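You operate a simulated robot arm through the tools that you are given. There is no shell and no other tool. Be economical: measure what you need, move in short steps, check, and stop when the job is done.

The job below is to be done with a simulated two-armed robot. You get a single attempt, and the scene is never put back.

Task
Change the teal lamp's grey bulb for the cream one.
Fine: switch the lamp off first; stand the grey bulb in the rack's blue holder; switch the lamp on after. Where these are worked on the way, their far stop is far enough and under half their travel is too little: switch of the teal lamp.

Only the result counts: the job must be done as asked and must still hold three seconds after the hand-in. Knocking over, shifting, dropping, spilling or breaking anything else fails it.

Robot
Two 7-joint arms with fingered hands on one trunk, on a base that drives. Base frame: it is fixed to the floor where the robot stands at the start and does not move with it; the origin is under the middle of the robot, x ahead of it, y to its left, z up. Lengths are in cm, angles in rad, forces in N, time in s.
The left shoulder is at the start at [6.8, 18.5, 116.4], the right one opposite. With the tool pointing down near the work surface each hand reaches from about 10 to 80 cm from the robot's upright axis, wherever it stands, measured 20 degrees to its own side. Places, roughly: blue holder of the bulb rack [40, -20, 70]; cream bulb (5x5x10 cm) [40, -10, 70]; grey bulb (5x5x10 cm) [70, 0, 90]; holder of the teal lamp [70, 0, 90]; switch of the teal lamp [60, 0, 70]; teal lamp [70, 0, 80]. Payload 4 kg a hand.
The TCP of each hand is the grasp point between the finger pads, 2.6 cm short of the fingertips. In the tool frame z runs along the fingers and y along their closing line. Largest opening 13.2 cm; the body of the gripper starts 7.3 cm behind the TCP. The gripper is a hand of 3 fingers: y runs from the thumb to the fingers, the wrist lies at [0, 0, -22.4] in the tool frame, and closing takes about 1.5 s.
Orientation is that of the tool frame in the base frame, as a unit quaternion [x, y, z, w]. With the fingers straight down and closing along the base's y, the tool's x points along the base's -x, its y along +y and its z along -z.

Tools
- The arms move only by the tool move_arm. It takes "left_commands", "right_commands" or both (then of equal length, played together; a hand with none holds still); each is a list of rows, each a list of 2 entries, a list of its own where there are three numbers: the shift along the tool's x, y, z in units of 150 mm (1.0 is 150 mm), then the turn, a rotation vector about the tool's x, y, z in units of 120 degrees (1.0 is 120 degrees). In form: [[[tx, ty, tz], [rx, ry, rz]], ...]. A call has 1 to 10 rows; each row is the pose to reach, as a shift and turn from the pose commanded when the call began, along the tool's axes at that moment. "left_jaw" and "right_jaw" are, for a hand that has rows, the closure in counts, from 0 (fully open) to 255 (shut), set as the call begins (left out, the last holds). A call with a number of a shift or a turn outside -1 to 1 is refused whole. Rows are played at 5 a second. More than 5 cm and 0.15 rad between two rows, or a gripper value outside its range, and nothing of the call is played. A pose out of reach is approached as far as the arm can. The call stops where the force on the tool passes 40 N (or 10 N more than at its start, if that is more) or the arm is blocked; 0.2 s more then pass. Each finger travels about 7.2 cm/s and halts on what it meets, pressing with about 26 N; the grip force reading is that of the motor and also rises with nothing between the fingers. The clock runs only during rows and for 0.2 s after the last one: add rows that repeat a pose to give the fingers time. The reply holds the time, the measured pose of the TCP, the force on the tool along the base axes, the opening and the grip force, in the units named above and with some noise, with the torque about the TCP (base axes, N m) and any sound that the robot's microphone picked up, and new pictures: "pictures" is both (left out), scene, wrist or none (wrist: the cameras of the hands that moved).
- Cameras (640 x 400 px; columns grow to the right, rows downward): "scene" is now at [17.67, 0.01, 137.6]; the picture's right is [-0.01, -1.00, 0.00], its down [-0.71, 0.01, -0.70] and it looks along [0.70, -0.01, -0.71] (base axes); focal length 275 px, centre (320, 200). "left" rides on the left gripper at [-6.2, 0.3, -9.2] in its tool frame; the picture's right is [-0.05, -1.00, 0.00], its down [0.83, -0.04, -0.56] and it looks along [0.55, -0.03, 0.83] (tool axes); focal length 230 px, centre (320, 200). "right" rides on the right gripper at [6.2, 0.3, -9.2] in its tool frame; the picture's right is [-0.05, 1.00, 0.00], its down [-0.83, -0.04, -0.55] and it looks along [-0.55, -0.03, 0.83] (tool axes); focal length 230 px, centre (320, 200). There is no depth. A picture from a camera that has moved, and an enlarged one, comes with that camera's place and axes in the base frame and with its lens.
- move_column(by): slides the trunk up (or, below 0, down) by that many cm; the arms and the scene camera ride with it, the base frame stays. It gives what a move gives, with no picture.
- roll_base(legs): drives the robot by 1 to 6 legs, each [ahead, left, turn to the left] in cm, cm and rad, along the robot's own axes; the way and the turn of a leg run together, so that a leg with both is an arc; at most 150 cm and 3.142 rad a leg. The arms and the cameras ride along, it lands a little off, and it stops where it bumps. It gives what a move gives, and a new picture of the scene camera.
- preshape(shape, hand): the hand has 3 fingers and takes this shape, open, in about a second: jaw (thumb against the fingers, like two jaws); tri (thumb and two fingers); tip (a fingertip pinch); poke (one finger out to press); point (the index stretched); flat (the hand flat); cup (the hand cupped); fist (a fist). The gripper value then closes the fingers along that shape, each until it touches; the sizes above hold for jaw. It gives what a move gives, with no picture.
- head_to(pan, tilt): turns the head with the scene camera to pan (to the left, within 1.501 rad either way) and tilt (down, from -0.506 to 1.204), counted from straight ahead of the robot. It gives what a move gives, and a new picture of the scene camera.
- close_up(camera, box): a new picture of the part [left, top, right, bottom] of that camera's present view, enlarged. The clock stands still meanwhile.
- finish_job(): hands the job in; it is judged then, once.

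Work in short steps. Places have to be worked out from the pictures, the camera data and where the tool is seen: move nearer, look again, correct. Check each grasp and each placing, and mend what went wrong. You have 120 turns and 260 pictures in all, those below and enlarged ones among them. Open the grippers and draw the arms clear of the work before you hand the job in, unless the task says otherwise; then end with one line.

The tools are called after "Request:" as a command line: name --argument value ..., lists and objects as JSON in quotes. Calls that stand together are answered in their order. move_arm: Moves the arms, as the interface text tells. Its arguments: {"type":"object","properties":{"left_commands":{"type":"array","items":{"type":"array"}},"left_jaw":{"type":"number"},"right_commands":{"type":"array","items":{"type":"array"}},"right_jaw":{"type":"number"},"pictures":{"type":"string","enum":["both","scene","wrist","none"]}},"required":[]} The other tools are called the same way: move_column (by) slides the trunk up or down; preshape (shape, hand) gives the hand a shape; roll_base (legs) drives the base; head_to (pan, tilt) turns the head that bears the scene camera; close_up (camera, box) takes an enlarged picture of a part of a camera's view; finish_job () hands the job in.

At the start:

```text
time: 0.0
left_position: [55.42, 10.97, 114.45]
left_orientation: [0.0, 1.0, -0.001, 0.0]
left_contact_force: [-0.6, 0.0, 0.1]
left_torque: [-0.01, 0.04, 0.0]
left_width: 13.19
left_grip_force: 0.0
left_shape: jaw
right_position: [60.45, -30.48, 112.85]
right_orientation: [0.0, 1.0, -0.001, 0.0]
right_contact_force: [0.2, -0.2, -0.7]
right_torque: [-0.02, 0.02, -0.02]
right_width: 13.18
right_grip_force: 0.1
right_shape: jaw
trunk travel left (down, up): [-20.0, 26.2]
robot x, y, heading: [-0.42, -0.39, 0.0]
head pan, tilt: [-0.012, 0.616]
```

scene: 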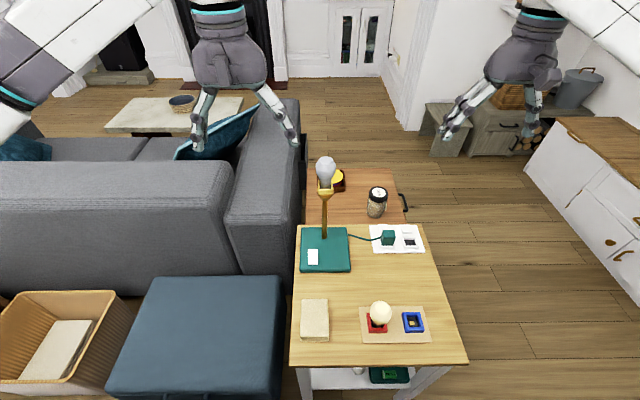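
right: 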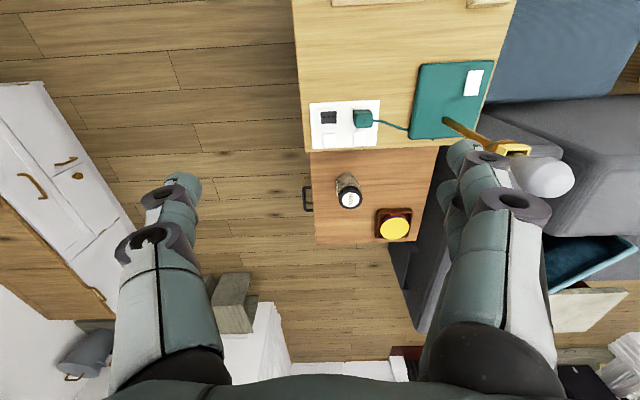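
left: 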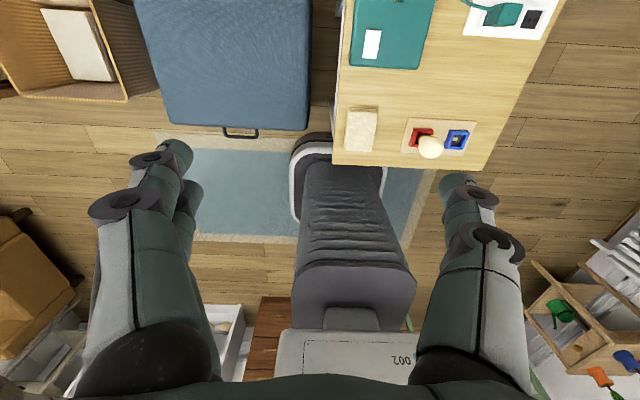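

I start with enlarged views of the lamp and the rack to measure places.

Request:
close_up --camera "scene" --box '[270, 140, 430, 240]'

Request:
close_up --camera "scene" --box '[290, 215, 450, 345]'

```text
4.00 times, centred on (350, 190) of scene
camera zoom: at [17.67, 0.01, 137.6], right [-0.01, -1.0, 0.0], down [-0.71, 0.01, -0.7], along [0.7, -0.01, -0.71], focal length 1100 px, centre (200, 240)
```

zoom: 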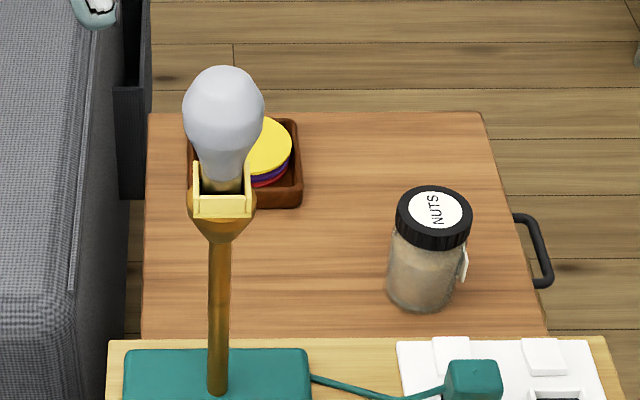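

```text
3.08 times, centred on (370, 280) of scene
camera zoom: at [17.67, 0.01, 137.6], right [-0.01, -1.0, 0.0], down [-0.71, 0.01, -0.7], along [0.7, -0.01, -0.71], focal length 846 px, centre (166, -46)
```

zoom: 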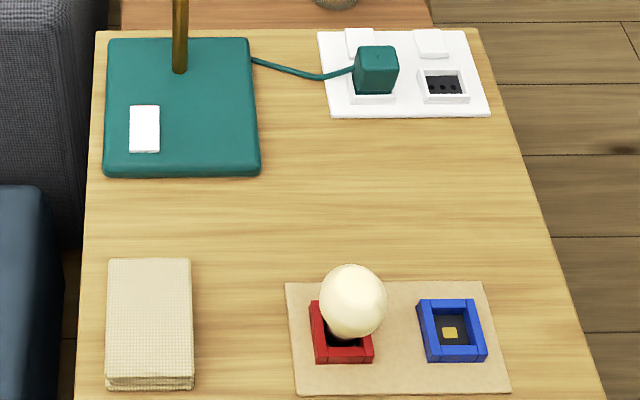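

The lamp holder looks to be about [67.5,-2,90], the switch about [61,1,70]. I move the left hand aside to the left and bring the right hand in for a wrist view.

Request:
move_arm --left_commands '[[[0.05, 0.25, 0], [0, 0, 0]], [[0.1, 0.5, 0], [0, 0, 0]], [[0.2, 0.75, 0], [0, 0, 0]], [[0.3, 1.0, 0], [0, 0, 0]]]' --right_commands '[[[0.14, 0.1, 0.05], [0, 0, 0]], [[0.28, 0.35, 0.1], [0, 0, 0]], [[0.42, 0.6, 0.2], [0, 0, 0]], [[0.56, 0.85, 0.3], [0, 0, 0]]]' --pictures "none"

Request:
move_arm --left_commands '[[[0, 0.25, 0], [0, 0, 0]], [[0, 0.5, 0], [0, 0, 0]], [[0, 0.75, 0], [0, 0, 0]], [[0, 0.8, 0], [0, 0, 0]]]' --right_commands '[[[0, 0.25, 0.05], [0, 0, 0]], [[0, 0.5, 0.1], [0, 0, 0]], [[0, 0.75, 0.2], [0, 0, 0]], [[0, 1.0, 0.2], [0, 0, 0]]]'

```text
time: 1.0
left_position: [50.86, 26.28, 114.58]
left_orientation: [-0.001, 1.0, -0.002, 0.0]
left_contact_force: [-0.3, -0.9, -0.3]
left_torque: [-0.07, -0.02, -0.02]
left_width: 13.19
left_grip_force: 0.1
left_shape: jaw
right_position: [52.01, -17.48, 108.43]
right_orientation: [0.001, 1.0, -0.001, 0.001]
right_contact_force: [-0.2, 1.4, 0.0]
right_torque: [-0.01, -0.01, -0.01]
right_width: 13.17
right_grip_force: 0.0
right_shape: jaw
trunk travel left (down, up): [-20.0, 26.2]
robot x, y, heading: [-0.32, -0.21, -0.0]
head pan, tilt: [-0.012, 0.616]
```

```text
time: 2.0
left_position: [51.0, 38.34, 114.48]
left_orientation: [0.0, 1.0, -0.001, 0.0]
left_contact_force: [-0.5, 0.0, -0.3]
left_torque: [-0.05, -0.01, 0.03]
left_width: 13.21
left_grip_force: 0.0
left_shape: jaw
right_position: [51.96, -2.39, 105.37]
right_orientation: [0.001, 1.0, -0.001, 0.0]
right_contact_force: [0.4, -0.7, -0.4]
right_torque: [0.0, -0.03, -0.02]
right_width: 13.19
right_grip_force: 0.0
right_shape: jaw
trunk travel left (down, up): [-20.0, 26.2]
robot x, y, heading: [-0.06, 0.02, 0.0]
head pan, tilt: [-0.012, 0.616]
camera scene: at [17.67, 0.22, 137.6], right [-0.01, -1.0, 0.0], down [-0.71, 0.01, -0.7], along [0.7, -0.01, -0.71], focal length 275 px, centre (320, 200)
camera right: at [45.76, -2.09, 114.57], right [0.05, 1.0, 0.0], down [0.83, -0.04, 0.56], along [0.55, -0.03, -0.83], focal length 230 px, centre (320, 200)
camera left: at [57.1, 38.89, 123.64], right [0.05, -1.0, 0.0], down [-0.83, -0.04, 0.56], along [-0.55, -0.03, -0.83], focal length 230 px, centre (320, 200)
```

scene: 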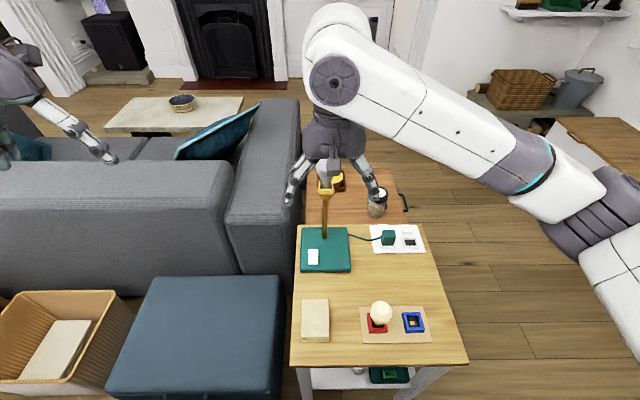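
right: 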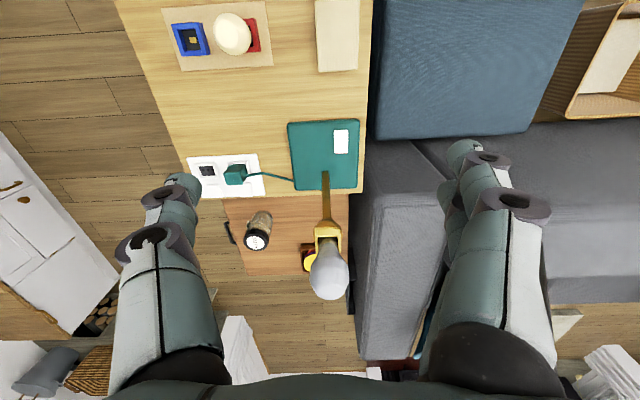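
left: 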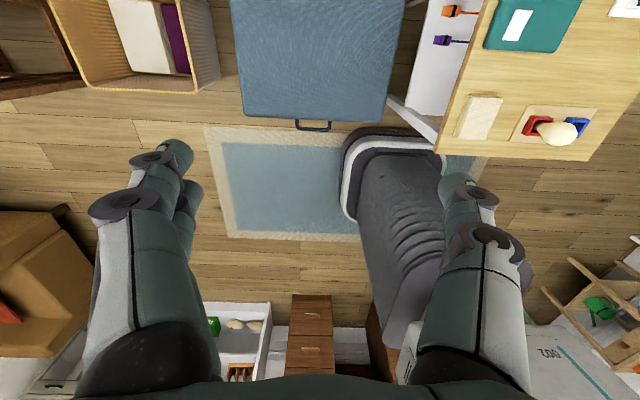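

Request:
close_up --camera "right" --box '[270, 200, 390, 310]'

Request:
close_up --camera "right" --box '[280, 110, 370, 200]'

Request:
close_up --camera "right" --box '[160, 0, 280, 80]'

```text
3.64 times, centred on (330, 255) of right
camera zoom: at [45.76, -2.09, 114.57], right [0.05, 1.0, 0.0], down [0.83, -0.04, 0.56], along [0.55, -0.03, -0.83], focal length 837 px, centre (284, 0)
```

zoom: 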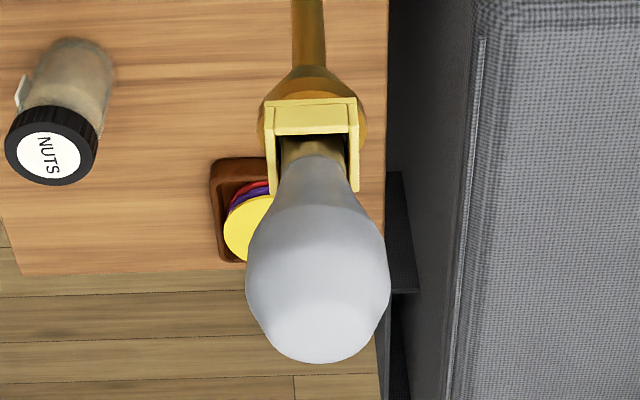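

```text
4.44 times, centred on (325, 155) of right
camera zoom: at [45.76, -2.09, 114.57], right [0.05, 1.0, 0.0], down [0.83, -0.04, 0.56], along [0.55, -0.03, -0.83], focal length 1022 px, centre (298, 400)
```

zoom: 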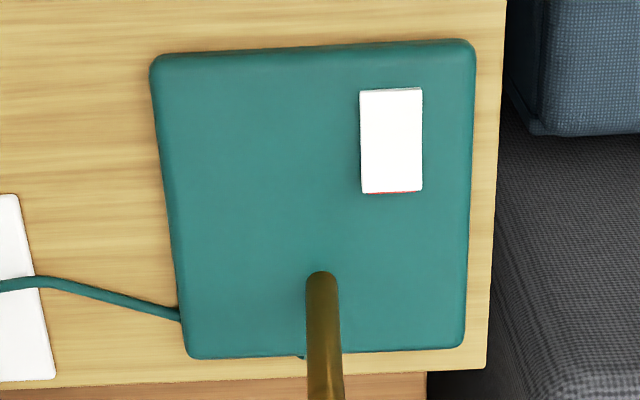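

```text
5.00 times, centred on (220, 40) of right
camera zoom: at [45.76, -2.09, 114.57], right [0.05, 1.0, 0.0], down [0.83, -0.04, 0.56], along [0.55, -0.03, -0.83], focal length 1150 px, centre (820, 1000)
```

zoom: 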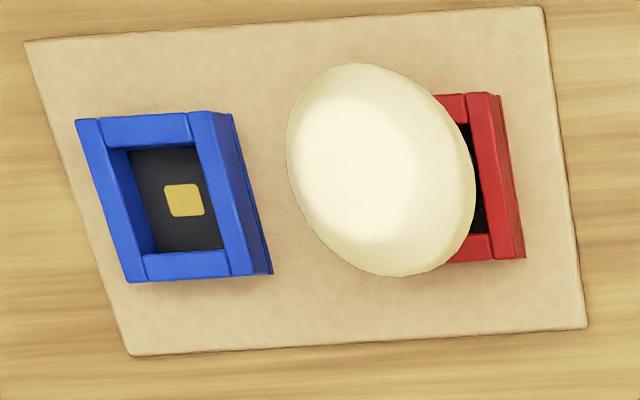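

Switch is a white rocker with red showing at its far (+x) end. I zoom further to read its tilt, and set the right hand to poke.

Request:
close_up --camera "scene" --box '[298, 240, 330, 270]'

Request:
close_up --camera "right" --box '[325, 122, 355, 160]'

Request:
preshape --hand "right" --shape "poke"

```text
13.33 times, centred on (314, 255) of scene
camera zoom: at [17.67, 0.22, 137.6], right [-0.01, -1.0, 0.0], down [-0.71, 0.01, -0.7], along [0.7, -0.01, -0.71], focal length 3666 px, centre (400, -533)
```

zoom: 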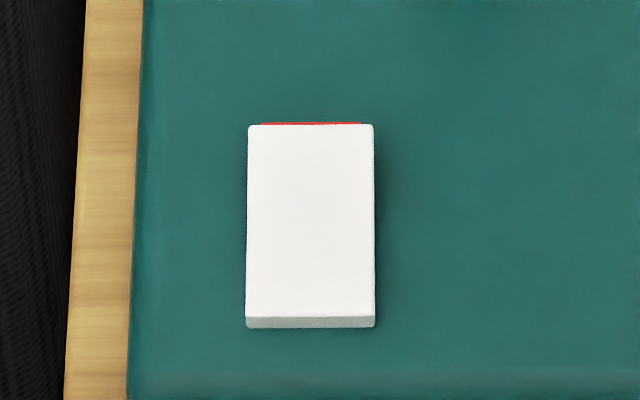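

```text
10.53 times, centred on (340, 141) of right
camera zoom: at [45.76, -2.09, 114.57], right [0.05, 1.0, 0.0], down [0.83, -0.04, 0.56], along [0.55, -0.03, -0.83], focal length 2422 px, centre (110, 821)
```

zoom: 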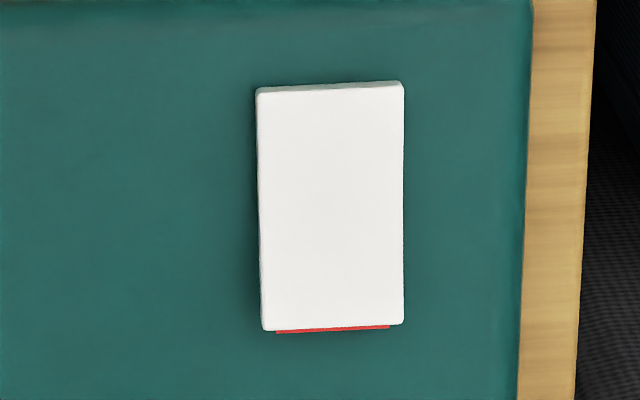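

```text
time: 2.9
left_position: [51.0, 38.17, 114.54]
left_orientation: [0.0, 1.0, 0.0, 0.001]
left_contact_force: [0.4, 0.7, -0.1]
left_torque: [-0.01, -0.02, 0.01]
left_width: 13.18
left_grip_force: 0.1
left_shape: jaw
right_position: [51.89, -2.72, 105.26]
right_orientation: [0.0, 1.0, 0.0, 0.0]
right_contact_force: [0.9, 0.6, -0.1]
right_torque: [-0.02, -0.01, 0.02]
right_width: 0.0
right_grip_force: 0.1
right_shape: poke
trunk travel left (down, up): [-20.0, 26.2]
robot x, y, heading: [0.01, -0.45, -0.0]
head pan, tilt: [-0.012, 0.616]
```

The tilt is not yet clear. I move lower and slightly left, in front of the lamp, for a nearer view and to see the poke finger.

Request:
move_arm --right_commands '[[[0.1, 0.1, 0.2], [0, 0, 0]], [[0.15, 0.25, 0.4], [0, 0, 0]], [[0.2, 0.28, 0.7], [0, 0, 0]], [[0.2, 0.28, 1.0], [0, 0, 0]]]' --pictures "both"

Request:
close_up --camera "right" --box '[260, 90, 380, 200]'

```text
time: 3.9
left_position: [50.99, 38.16, 114.4]
left_orientation: [0.0, 1.0, 0.0, 0.0]
left_contact_force: [-0.2, -0.1, -0.5]
left_torque: [0.02, 0.01, 0.0]
left_width: 13.2
left_grip_force: 0.0
left_shape: jaw
right_position: [48.94, 1.41, 90.1]
right_orientation: [0.0, 1.0, 0.0, 0.0]
right_contact_force: [0.5, 0.1, 1.0]
right_torque: [-0.01, 0.02, 0.01]
right_width: 0.01
right_grip_force: 0.1
right_shape: poke
trunk travel left (down, up): [-20.0, 26.2]
robot x, y, heading: [-0.6, -0.11, 0.002]
head pan, tilt: [-0.012, 0.616]
camera scene: at [17.72, 0.03, 137.59], right [-0.01, -1.0, 0.0], down [-0.71, 0.01, -0.7], along [0.7, -0.01, -0.71], focal length 275 px, centre (320, 200)
camera right: at [42.69, 1.83, 99.36], right [0.05, 1.0, 0.0], down [0.83, -0.04, 0.55], along [0.55, -0.03, -0.83], focal length 230 px, centre (320, 200)
```

scene: 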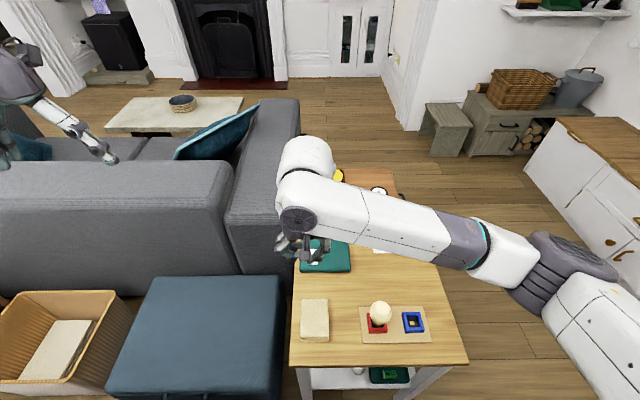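
right: 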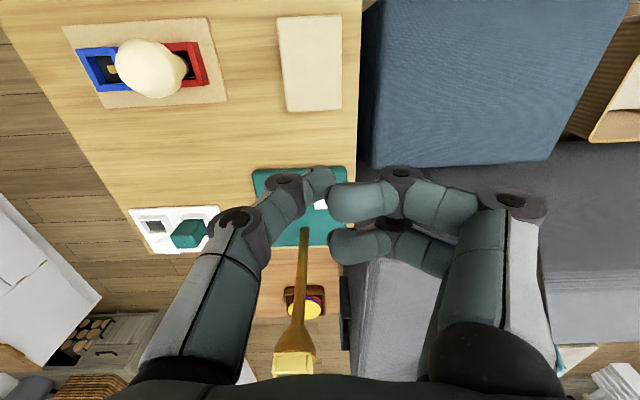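

```text
3.64 times, centred on (320, 145) of right
camera zoom: at [42.69, 1.83, 99.36], right [0.05, 1.0, 0.0], down [0.83, -0.04, 0.55], along [0.55, -0.03, -0.83], focal length 837 px, centre (320, 400)
```

zoom: 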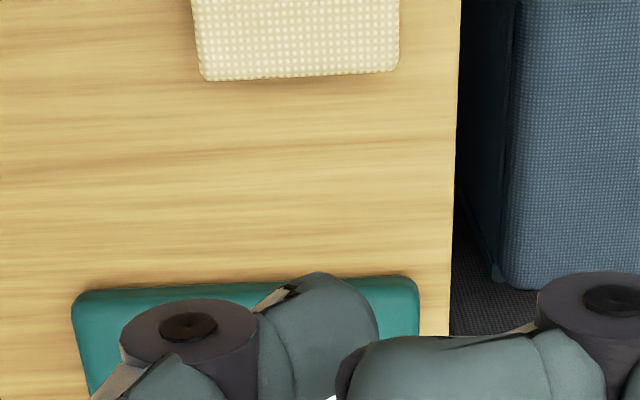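

The poke shape is hard to make out from here; I try "point" and look at it again from a higher place.

Request:
preshape --hand "right" --shape "point"

Request:
move_arm --right_commands '[[[0.1, 0, -0.2], [0, 0, 0]], [[0.2, 0, -0.4], [0, 0, 0]]]' --pictures "wrist"

```text
time: 4.8
left_position: [50.88, 38.25, 114.42]
left_orientation: [0.0, 1.0, 0.0, 0.0]
left_contact_force: [0.3, -0.1, 0.5]
left_torque: [0.0, 0.0, 0.0]
left_width: 13.17
left_grip_force: 0.0
left_shape: jaw
right_position: [48.86, 1.54, 90.24]
right_orientation: [0.0, 1.0, 0.0, 0.0]
right_contact_force: [0.4, -0.5, 0.2]
right_torque: [-0.03, 0.0, 0.0]
right_width: 0.0
right_grip_force: 0.1
right_shape: point
trunk travel left (down, up): [-20.0, 26.2]
robot x, y, heading: [0.1, -0.19, 0.0]
head pan, tilt: [-0.012, 0.616]
```

```text
time: 5.4
left_position: [50.83, 38.12, 114.5]
left_orientation: [-0.001, 1.0, -0.001, -0.001]
left_contact_force: [0.1, 0.1, 0.4]
left_torque: [0.0, 0.01, -0.03]
left_width: 13.16
left_grip_force: 0.0
left_shape: jaw
right_position: [45.87, 1.48, 96.19]
right_orientation: [0.0, 1.0, 0.0, 0.001]
right_contact_force: [-0.1, -0.3, 0.7]
right_torque: [0.0, 0.03, -0.01]
right_width: 0.02
right_grip_force: 0.0
right_shape: point
trunk travel left (down, up): [-20.0, 26.2]
robot x, y, heading: [0.12, -0.07, 0.004]
head pan, tilt: [-0.012, 0.616]
camera right: at [39.59, 1.78, 105.46], right [0.05, 1.0, 0.0], down [0.83, -0.04, 0.56], along [0.55, -0.03, -0.83], focal length 230 px, centre (320, 200)
```

right: 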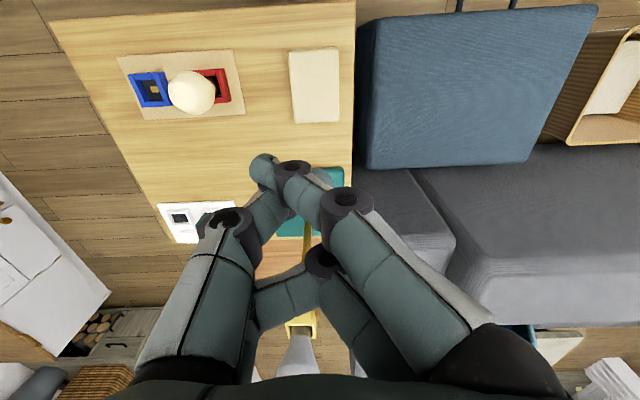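

Request:
close_up --camera "scene" --box '[230, 170, 390, 290]'

Request:
preshape --hand "right" --shape "poke"

Request:
close_up --camera "scene" --box '[230, 170, 390, 290]'

Request:
close_up --camera "right" --box '[120, 100, 520, 350]'

```text
3.33 times, centred on (310, 230) of scene
camera zoom: at [17.62, 0.03, 137.61], right [-0.01, -1.0, 0.0], down [-0.71, 0.01, -0.7], along [0.7, -0.01, -0.71], focal length 916 px, centre (353, 100)
```

zoom: 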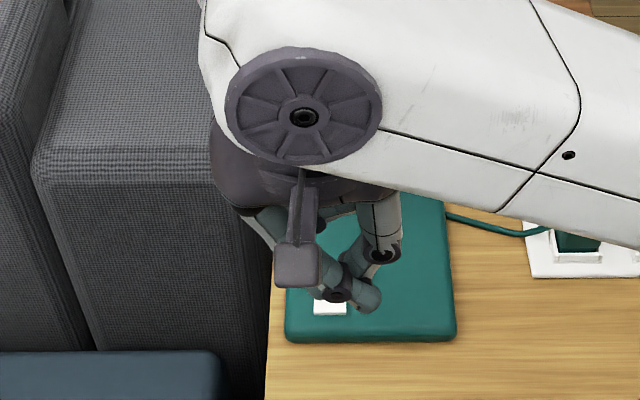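

```text
time: 6.3
left_position: [50.92, 38.16, 114.39]
left_orientation: [0.0, 1.0, 0.0, 0.0]
left_contact_force: [-1.0, -1.0, -0.5]
left_torque: [0.0, -0.01, -0.02]
left_width: 13.19
left_grip_force: 0.0
left_shape: jaw
right_position: [45.85, 1.51, 96.18]
right_orientation: [0.0, 1.0, 0.0, 0.0]
right_contact_force: [0.3, 0.6, -0.5]
right_torque: [-0.01, 0.01, -0.02]
right_width: 0.0
right_grip_force: 0.1
right_shape: poke
trunk travel left (down, up): [-20.0, 26.2]
robot x, y, heading: [0.11, 0.1, 0.001]
head pan, tilt: [-0.012, 0.616]
```

```text
3.33 times, centred on (310, 230) of scene
camera zoom: at [17.66, 0.03, 137.61], right [-0.01, -1.0, 0.0], down [-0.71, 0.01, -0.7], along [0.7, -0.01, -0.71], focal length 916 px, centre (353, 100)
```

zoom: 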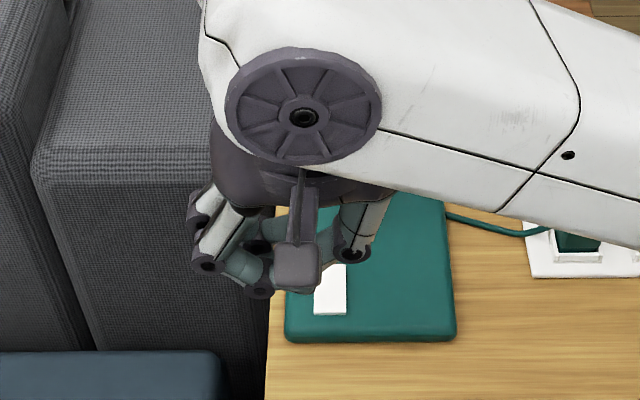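

```text
1.60 times, centred on (320, 225) of right
camera zoom: at [39.65, 1.78, 105.4], right [0.05, 1.0, 0.0], down [0.83, -0.04, 0.56], along [0.55, -0.03, -0.83], focal length 368 px, centre (320, 160)
```

zoom: 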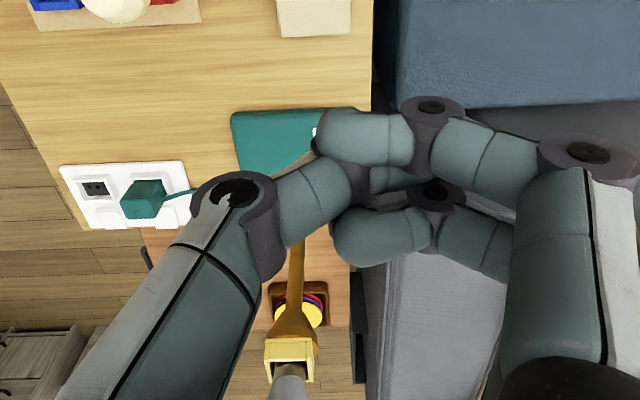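

Poke is unclear; I try the plain closed jaw, whose tip is known to be 2.6 cm past the TCP.

Request:
preshape --hand "right" --shape "jaw"

Request:
move_arm --right_commands '[[[0, 0, 0], [0, 0, 0]], [[0, 0, 0], [0, 0, 0]], [[0, 0, 0], [0, 0, 0]], [[0, 0, 0], [0, 0, 0]], [[0, 0, 0], [0, 0, 0]], [[0, 0, 0], [0, 0, 0]], [[0, 0, 0], [0, 0, 0]], [[0, 0, 0], [0, 0, 0]]]' --right_jaw 255 --pictures "wrist"

Request:
close_up --camera "scene" --box '[230, 170, 390, 290]'

```text
time: 7.2
left_position: [50.93, 38.27, 114.6]
left_orientation: [0.0, 1.0, 0.001, 0.0]
left_contact_force: [-1.1, 0.9, -0.3]
left_torque: [-0.02, -0.02, 0.02]
left_width: 13.19
left_grip_force: 0.1
left_shape: jaw
right_position: [45.78, 1.43, 96.22]
right_orientation: [0.0, 1.0, -0.001, 0.0]
right_contact_force: [0.1, -0.4, -0.4]
right_torque: [0.02, 0.02, -0.03]
right_width: 13.17
right_grip_force: 0.1
right_shape: jaw
trunk travel left (down, up): [-20.0, 26.2]
robot x, y, heading: [0.09, -0.13, 0.003]
head pan, tilt: [-0.012, 0.616]
```

```text
time: 9.0
left_position: [50.89, 38.3, 114.55]
left_orientation: [0.0, 1.0, 0.0, 0.0]
left_contact_force: [0.8, -0.1, -0.6]
left_torque: [0.03, 0.0, 0.02]
left_width: 13.18
left_grip_force: 0.1
left_shape: jaw
right_position: [45.76, 1.42, 96.17]
right_orientation: [0.0, 1.0, 0.0, 0.0]
right_contact_force: [0.7, -0.4, -0.4]
right_torque: [0.01, 0.02, 0.0]
right_width: 0.01
right_grip_force: 25.8
right_shape: jaw
trunk travel left (down, up): [-20.0, 26.2]
robot x, y, heading: [-0.11, 0.01, 0.002]
head pan, tilt: [-0.012, 0.616]
camera right: at [39.64, 1.77, 105.42], right [0.05, 1.0, 0.0], down [0.83, -0.04, 0.55], along [0.55, -0.03, -0.83], focal length 230 px, centre (320, 200)
```

right: 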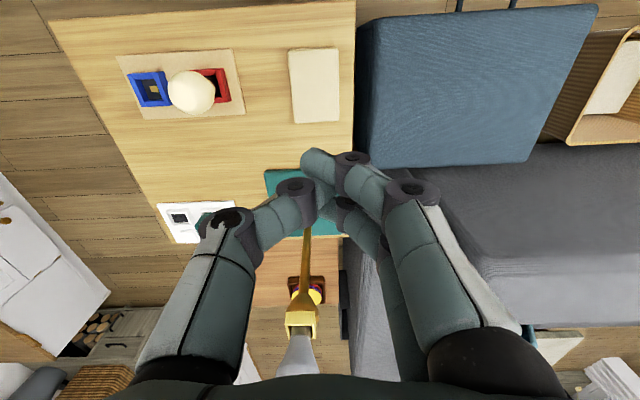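

```text
3.33 times, centred on (310, 230) of scene
camera zoom: at [17.66, 0.03, 137.6], right [-0.01, -1.0, 0.0], down [-0.71, 0.01, -0.7], along [0.7, -0.01, -0.71], focal length 916 px, centre (353, 100)
```

zoom: 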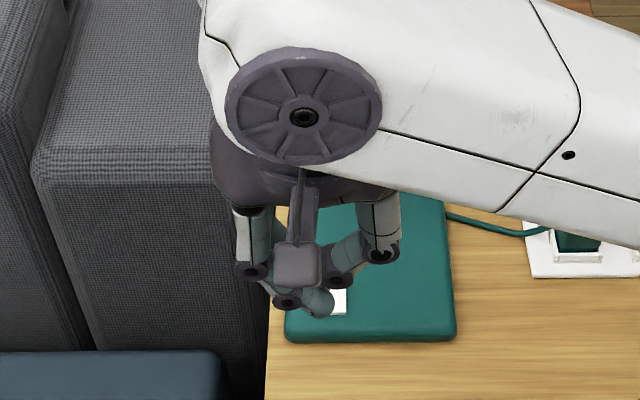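

Two fingers are spaced along x with the thumb between. I tilt the hand 30° forward with the jaw open to view the switch from a lower angle.

Request:
move_arm --right_commands '[[[0, 0, 0.25], [0, -0.0625, 0]], [[0, 0, 0.5], [0, -0.125, 0]], [[-0.03, 0, 0.75], [0, -0.1875, 0]], [[-0.06, 0, 0.95], [0, -0.25, 0]], [[-0.06, 0, 0.95], [0, -0.25, 0]]]' --right_jaw 0 --pictures "both"

Request:
close_up --camera "right" --box '[270, 150, 390, 225]'

```text
time: 10.2
left_position: [50.9, 38.22, 114.43]
left_orientation: [0.0, 1.0, 0.001, 0.001]
left_contact_force: [0.2, 0.0, 0.4]
left_torque: [-0.02, -0.01, -0.03]
left_width: 13.17
left_grip_force: 0.0
left_shape: jaw
right_position: [46.85, 1.41, 82.04]
right_orientation: [0.0, 0.966, 0.0, 0.26]
right_contact_force: [0.3, -0.6, -0.3]
right_torque: [0.02, 0.01, 0.01]
right_width: 13.2
right_grip_force: 0.1
right_shape: jaw
trunk travel left (down, up): [-20.0, 26.2]
robot x, y, heading: [0.12, 0.11, -0.002]
head pan, tilt: [-0.012, 0.616]
camera scene: at [17.67, 0.05, 137.61], right [-0.01, -1.0, 0.0], down [-0.71, 0.01, -0.7], along [0.7, -0.01, -0.71], focal length 275 px, centre (320, 200)
camera right: at [36.83, 1.73, 87.0], right [0.04, 1.0, 0.03], down [0.44, -0.04, 0.9], along [0.9, -0.03, -0.44], focal length 230 px, centre (320, 200)
```

scene: 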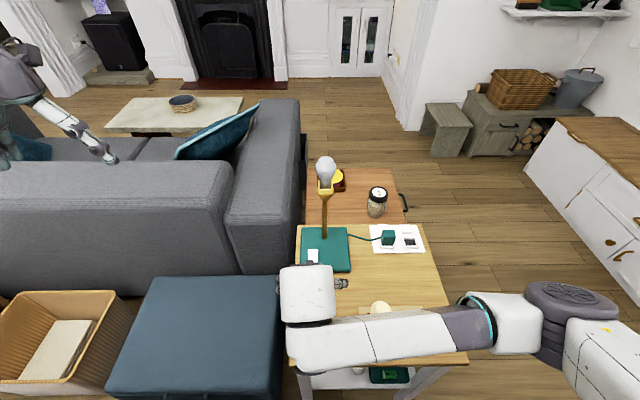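
right: 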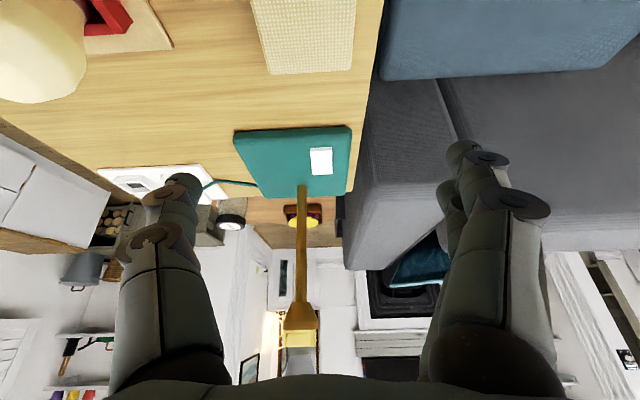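

```text
5.33 times, centred on (330, 188) of right
camera zoom: at [36.83, 1.73, 87.0], right [0.04, 1.0, 0.03], down [0.44, -0.04, 0.9], along [0.9, -0.03, -0.44], focal length 1227 px, centre (267, 267)
```

zoom: 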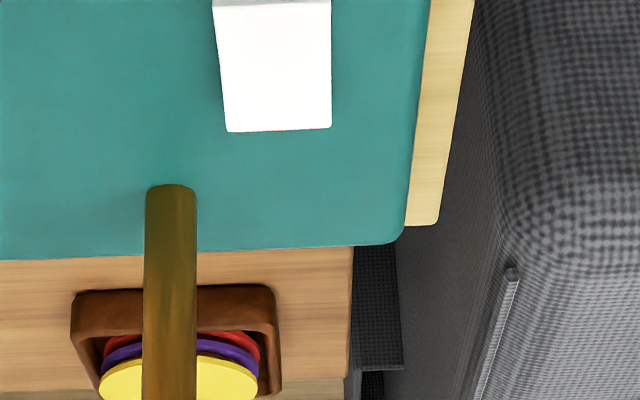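

Request:
close_up --camera "right" --box '[295, 135, 345, 185]'

```text
8.00 times, centred on (320, 160) of right
camera zoom: at [36.83, 1.73, 87.0], right [0.04, 1.0, 0.03], down [0.44, -0.04, 0.9], along [0.9, -0.03, -0.44], focal length 1841 px, centre (320, 520)
```

zoom: 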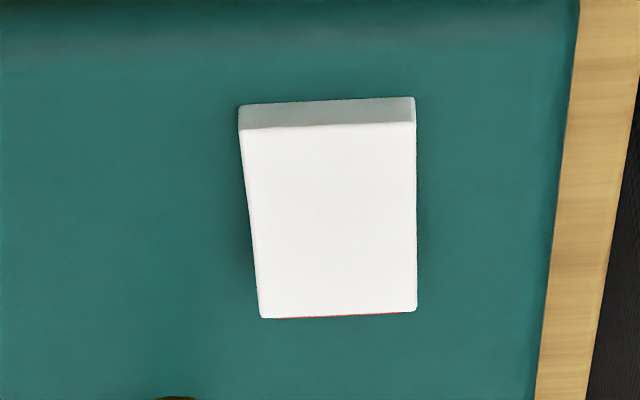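

Triangulating: rocker spans x 59.3–63.8, y≈1.25, near edge z≈69.5, far edge ≈70.1 – far (red) end is raised. I close the jaw and bring the tip above the far end.

Request:
move_arm --right_commands '[[[0, 0, 0], [0, 0, 0]], [[0, 0, 0], [0, 0, 0]], [[0, 0, 0], [0, 0, 0]], [[0, 0, 0], [0, 0, 0]], [[0, 0, 0], [0, 0, 0]], [[-0.16, 0, 0.16], [0, 0, 0]], [[-0.32, 0, 0.32], [0, 0, 0]], [[-0.48, -0.02, 0.48], [0, 0, 0]], [[-0.64, -0.034, 0.64], [0, 0, 0]], [[-0.793, -0.034, 0.807], [0, 0, 0]]]' --right_jaw 255 --pictures "both"

Request:
close_up --camera "right" --box '[240, 100, 420, 220]'

Request:
close_up --camera "scene" --box '[270, 180, 390, 290]'

```text
time: 12.4
left_position: [50.97, 38.29, 114.38]
left_orientation: [0.0, 1.0, 0.0, -0.001]
left_contact_force: [0.4, 0.1, -0.2]
left_torque: [-0.01, -0.02, 0.0]
left_width: 13.2
left_grip_force: 0.1
left_shape: jaw
right_position: [63.38, 0.91, 77.54]
right_orientation: [-0.001, 0.966, 0.0, 0.258]
right_contact_force: [0.0, 0.2, -0.3]
right_torque: [0.01, -0.02, -0.03]
right_width: 0.0
right_grip_force: 26.4
right_shape: jaw
trunk travel left (down, up): [-20.0, 26.2]
robot x, y, heading: [-0.05, -0.08, 0.002]
head pan, tilt: [-0.012, 0.616]
camera scene: at [17.73, 0.07, 137.59], right [-0.01, -1.0, 0.0], down [-0.71, 0.01, -0.7], along [0.7, -0.01, -0.71], focal length 275 px, centre (320, 200)
camera right: at [53.42, 1.24, 82.56], right [0.04, 1.0, 0.02], down [0.44, -0.04, 0.9], along [0.9, -0.03, -0.44], focal length 230 px, centre (320, 200)
```

scene: 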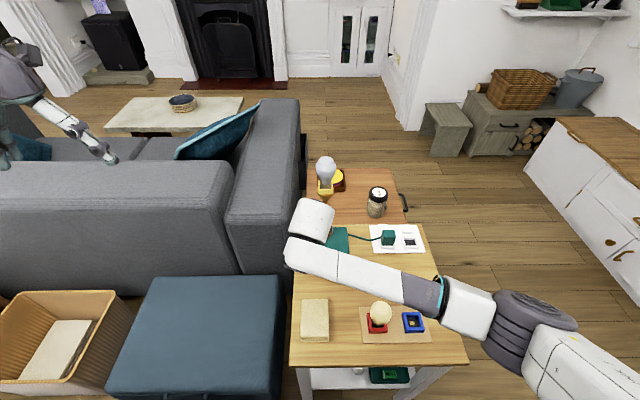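
right: 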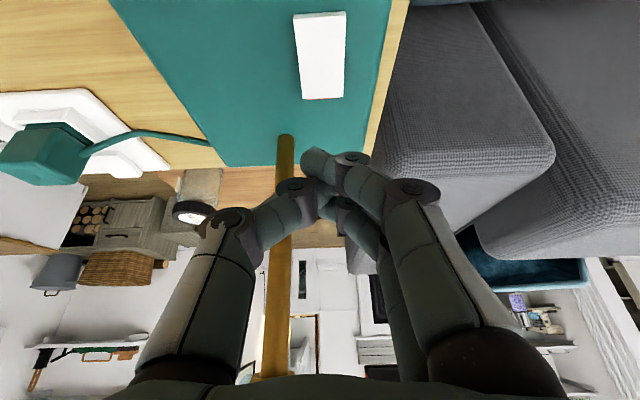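

```text
3.33 times, centred on (330, 160) of right
camera zoom: at [53.42, 1.24, 82.56], right [0.04, 1.0, 0.02], down [0.44, -0.04, 0.9], along [0.9, -0.03, -0.44], focal length 767 px, centre (287, 333)
```

zoom: 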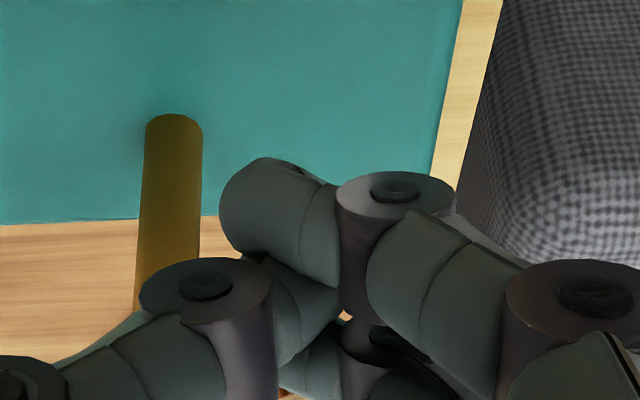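

```text
3.64 times, centred on (330, 235) of scene
camera zoom: at [17.73, 0.07, 137.59], right [-0.01, -1.0, 0.0], down [-0.71, 0.01, -0.7], along [0.7, -0.01, -0.71], focal length 1000 px, centre (284, 73)
```

zoom: 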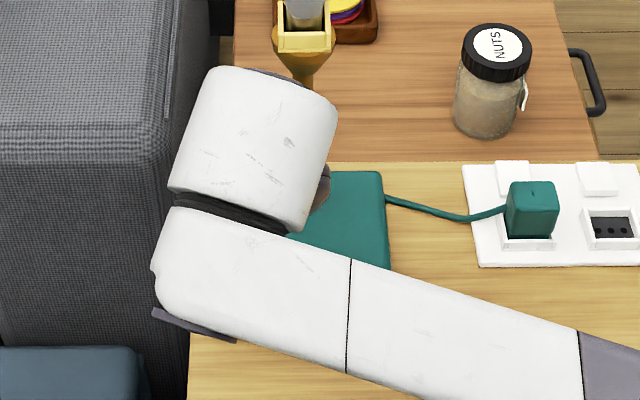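

The near fingertip is at about [63.4, 0.6, 74.5]. I lower it straight down onto the rocker's far end in small steps.

Request:
move_arm --right_commands '[[[0.07, 0.015, 0.095], [0, 0, 0]], [[0.14, 0.025, 0.189], [0, 0, 0]], [[0.163, 0.025, 0.229], [0, 0, 0]], [[0.173, 0.025, 0.247], [0, 0, 0]], [[0.183, 0.025, 0.264], [0, 0, 0]], [[0.193, 0.025, 0.281], [0, 0, 0]], [[0.203, 0.025, 0.298], [0, 0, 0]]]' --pictures "wrist"

```text
time: 14.0
left_position: [50.87, 38.21, 114.51]
left_orientation: [0.0, 1.0, 0.0, 0.0]
left_contact_force: [0.2, 0.0, 0.8]
left_torque: [-0.01, 0.01, 0.04]
left_width: 13.2
left_grip_force: 0.1
left_shape: jaw
right_position: [62.97, 1.27, 72.16]
right_orientation: [0.0, 0.966, 0.0, 0.259]
right_contact_force: [-0.2, 0.4, 0.8]
right_torque: [0.0, 0.02, 0.0]
right_width: 0.0
right_grip_force: 25.5
right_shape: jaw
trunk travel left (down, up): [-20.0, 26.2]
robot x, y, heading: [-0.02, 0.2, 0.003]
head pan, tilt: [-0.012, 0.616]
camera right: at [52.84, 1.61, 77.08], right [0.04, 1.0, 0.03], down [0.44, -0.04, 0.9], along [0.9, -0.03, -0.44], focal length 230 px, centre (320, 200)
```

right: 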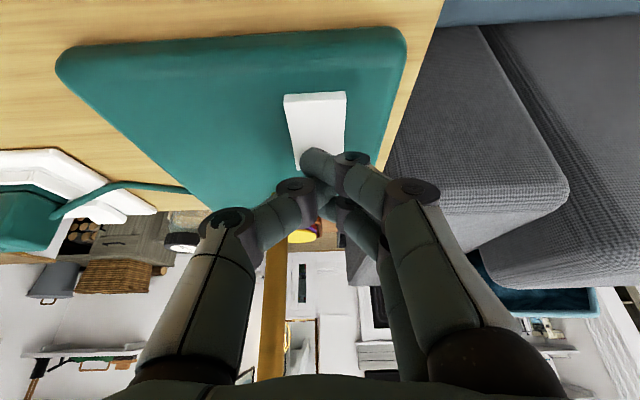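

Request:
close_up --camera "right" --box '[270, 80, 390, 180]'

```text
4.00 times, centred on (330, 130) of right
camera zoom: at [52.84, 1.61, 77.08], right [0.04, 1.0, 0.03], down [0.44, -0.04, 0.9], along [0.9, -0.03, -0.44], focal length 920 px, centre (280, 480)
```

zoom: 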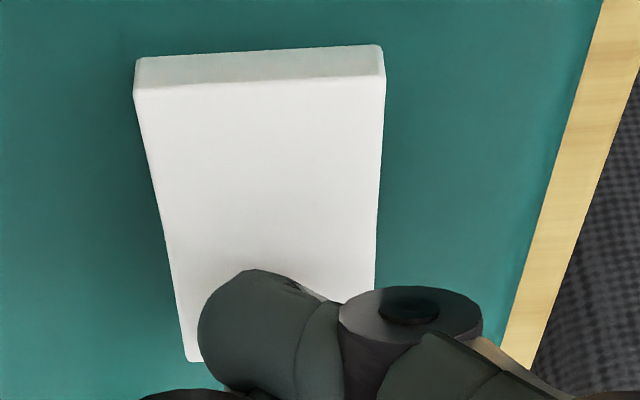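

No contact yet (no force). I continue downward in small steps.

Request:
move_arm --right_commands '[[[0.01, 0, 0.0173], [0, 0, 0]], [[0.02, 0, 0.0346], [0, 0, 0]], [[0.03, 0, 0.052], [0, 0, 0]], [[0.04, 0, 0.0693], [0, 0, 0]]]' --pictures "none"

Request:
close_up --camera "right" --box '[270, 80, 390, 180]'

```text
time: 15.0
left_position: [50.6, 38.21, 114.65]
left_orientation: [-0.001, 1.0, 0.0, 0.001]
left_contact_force: [0.1, 0.0, -0.7]
left_torque: [-0.01, 0.01, -0.01]
left_width: 13.21
left_grip_force: 0.1
left_shape: jaw
right_position: [63.11, 1.65, 71.62]
right_orientation: [-0.001, 0.964, 0.003, 0.266]
right_contact_force: [10.4, 9.6, 35.4]
right_torque: [-0.01, -0.2, 0.07]
right_width: 0.0
right_grip_force: 25.9
right_shape: jaw
trunk travel left (down, up): [-20.0, 26.2]
robot x, y, heading: [0.12, -0.01, -0.002]
head pan, tilt: [-0.012, 0.616]
```

```text
4.00 times, centred on (330, 130) of right
camera zoom: at [52.98, 1.91, 76.49], right [0.04, 1.0, 0.03], down [0.43, -0.05, 0.9], along [0.9, -0.02, -0.43], focal length 920 px, centre (280, 480)
```

zoom: 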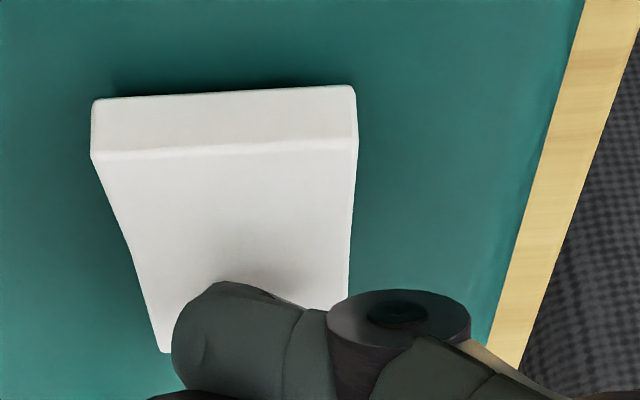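

The rocker tipped: near end now raised, far end pressed to its stop. I withdraw straight up, then back.

Request:
move_arm --right_commands '[[[-0.03, 0, -0.06], [0, 0, 0]], [[-0.13, 0, -0.22], [0, 0, 0]], [[-0.08, 0, -0.45], [0, 0, 0]], [[0.1, 0, -0.65], [0, 0, 0]], [[0.25, 0, -0.8], [0, 0, 0]], [[0.4, 0, -0.9], [0, 0, 0]]]' --pictures "both"

Request:
close_up --camera "scene" --box '[270, 140, 430, 290]'

```text
time: 16.4
left_position: [50.77, 38.22, 114.54]
left_orientation: [0.001, 1.0, -0.001, 0.0]
left_contact_force: [-0.5, 1.1, 0.1]
left_torque: [0.01, -0.03, 0.0]
left_width: 13.18
left_grip_force: 0.1
left_shape: jaw
right_position: [50.7, 1.2, 79.75]
right_orientation: [0.0, 0.966, 0.0, 0.259]
right_contact_force: [-0.3, -0.1, 0.4]
right_torque: [0.01, 0.0, 0.01]
right_width: 0.01
right_grip_force: 25.7
right_shape: jaw
trunk travel left (down, up): [-20.0, 26.2]
robot x, y, heading: [0.47, -0.11, -0.003]
head pan, tilt: [-0.012, 0.616]
camera scene: at [17.6, 0.01, 137.61], right [-0.01, -1.0, 0.0], down [-0.71, 0.01, -0.7], along [0.7, -0.01, -0.71], focal length 275 px, centre (320, 200)
camera right: at [40.79, 1.56, 84.6], right [0.05, 1.0, 0.03], down [0.44, -0.04, 0.9], along [0.9, -0.03, -0.44], focal length 230 px, centre (320, 200)
```

scene: 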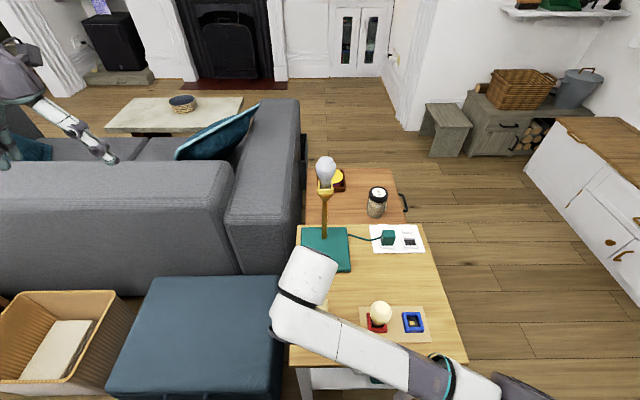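
right: 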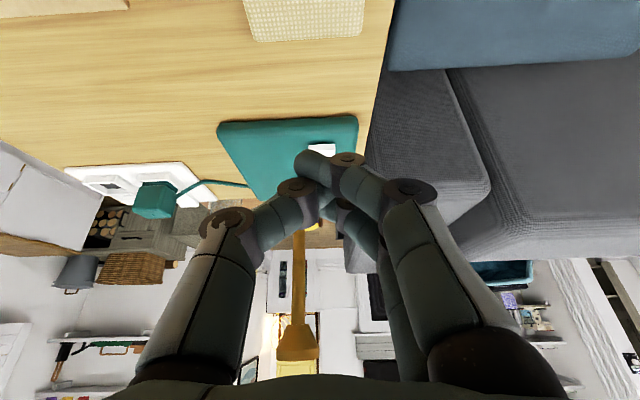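

```text
2.67 times, centred on (350, 215) of scene
camera zoom: at [17.6, 0.01, 137.61], right [-0.01, -1.0, 0.0], down [-0.71, 0.01, -0.7], along [0.7, -0.01, -0.71], focal length 733 px, centre (240, 160)
```

zoom: 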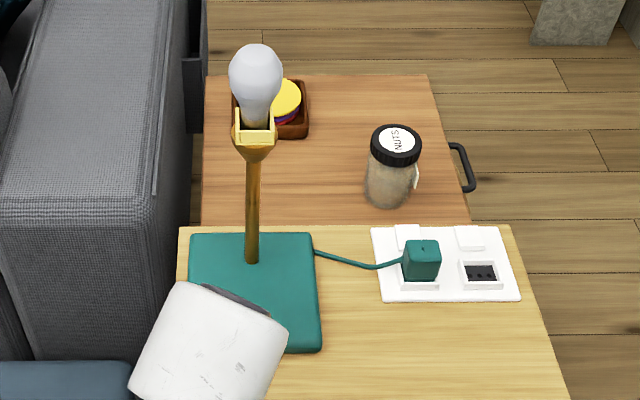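

Lamp is unmoved and off. I raise the hand, restore it to vertical and open it, to line up over the grey bulb.

Request:
move_arm --right_commands '[[[-0.13, 0, -0.23], [0, 0.0625, 0]], [[-0.27, 0, -0.46], [0, 0.125, 0]], [[-0.4, -0.1, -0.69], [0, 0.1875, 0]], [[-0.533, -0.2, -0.924], [0, 0.25, 0]]]' --right_jaw 0 --pictures "none"

Request:
move_arm --right_commands '[[[0, 0, -0.3], [0, 0, 0]], [[0, 0, -0.6], [0, 0, 0]], [[0, 0, -0.9], [0, 0, 0]], [[-0.15, 0, -1.0], [0, 0, 0]], [[-0.45, 0, -1.0], [0, 0, 0]]]' --pictures "both"

Request:
close_up --camera "right" --box '[250, 150, 390, 290]'

```text
time: 17.4
left_position: [50.85, 38.3, 114.56]
left_orientation: [0.001, 1.0, 0.001, 0.0]
left_contact_force: [0.6, 0.0, 0.1]
left_torque: [0.02, 0.0, 0.03]
left_width: 13.18
left_grip_force: 0.1
left_shape: jaw
right_position: [50.79, -1.98, 95.76]
right_orientation: [0.001, 1.0, -0.001, 0.001]
right_contact_force: [-0.4, -0.1, 0.3]
right_torque: [0.03, 0.02, 0.0]
right_width: 13.16
right_grip_force: 0.1
right_shape: jaw
trunk travel left (down, up): [-20.0, 26.2]
robot x, y, heading: [-0.11, 0.01, 0.001]
head pan, tilt: [-0.012, 0.616]
```

```text
time: 18.6
left_position: [51.06, 38.14, 114.36]
left_orientation: [0.001, 1.0, -0.001, -0.001]
left_contact_force: [-0.1, 0.4, 0.2]
left_torque: [0.01, 0.02, 0.01]
left_width: 13.2
left_grip_force: 0.0
left_shape: jaw
right_position: [57.79, -1.72, 110.75]
right_orientation: [-0.001, 1.0, 0.0, -0.001]
right_contact_force: [1.2, 0.6, -0.1]
right_torque: [0.02, -0.02, -0.03]
right_width: 13.18
right_grip_force: 0.1
right_shape: jaw
trunk travel left (down, up): [-20.0, 26.2]
robot x, y, heading: [-0.04, -0.24, -0.004]
head pan, tilt: [-0.012, 0.616]
camera scene: at [17.84, 0.08, 137.57], right [-0.01, -1.0, 0.0], down [-0.71, 0.01, -0.7], along [0.7, -0.01, -0.71], focal length 275 px, centre (320, 200)
camera right: at [51.62, -1.3, 119.95], right [0.05, 1.0, 0.0], down [0.83, -0.04, 0.55], along [0.55, -0.03, -0.83], focal length 230 px, centre (320, 200)
```

scene: 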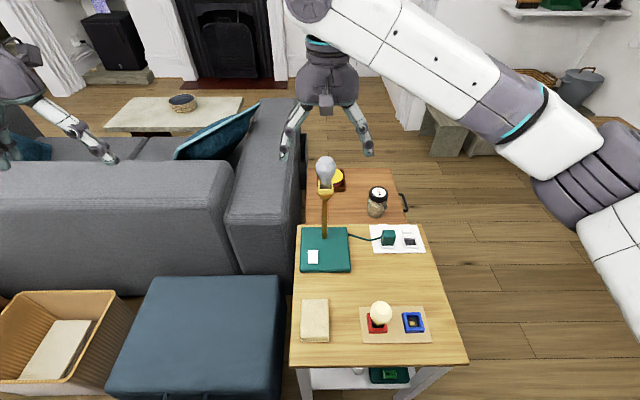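
right: 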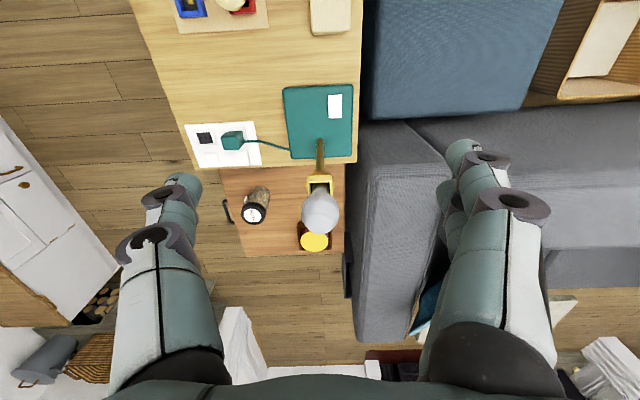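

```text
2.86 times, centred on (320, 220) of right
camera zoom: at [51.62, -1.3, 119.95], right [0.05, 1.0, 0.0], down [0.83, -0.04, 0.55], along [0.55, -0.03, -0.83], focal length 657 px, centre (320, 143)
```

zoom: 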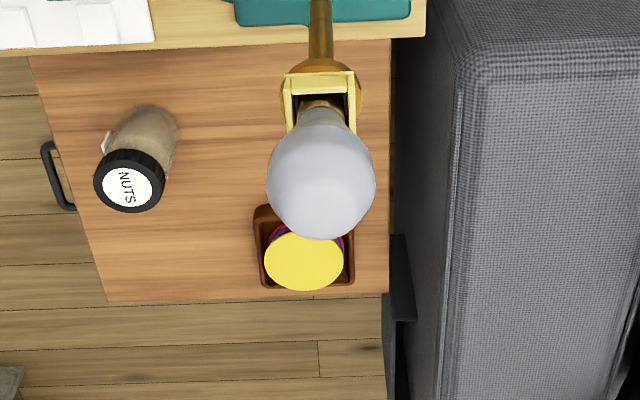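

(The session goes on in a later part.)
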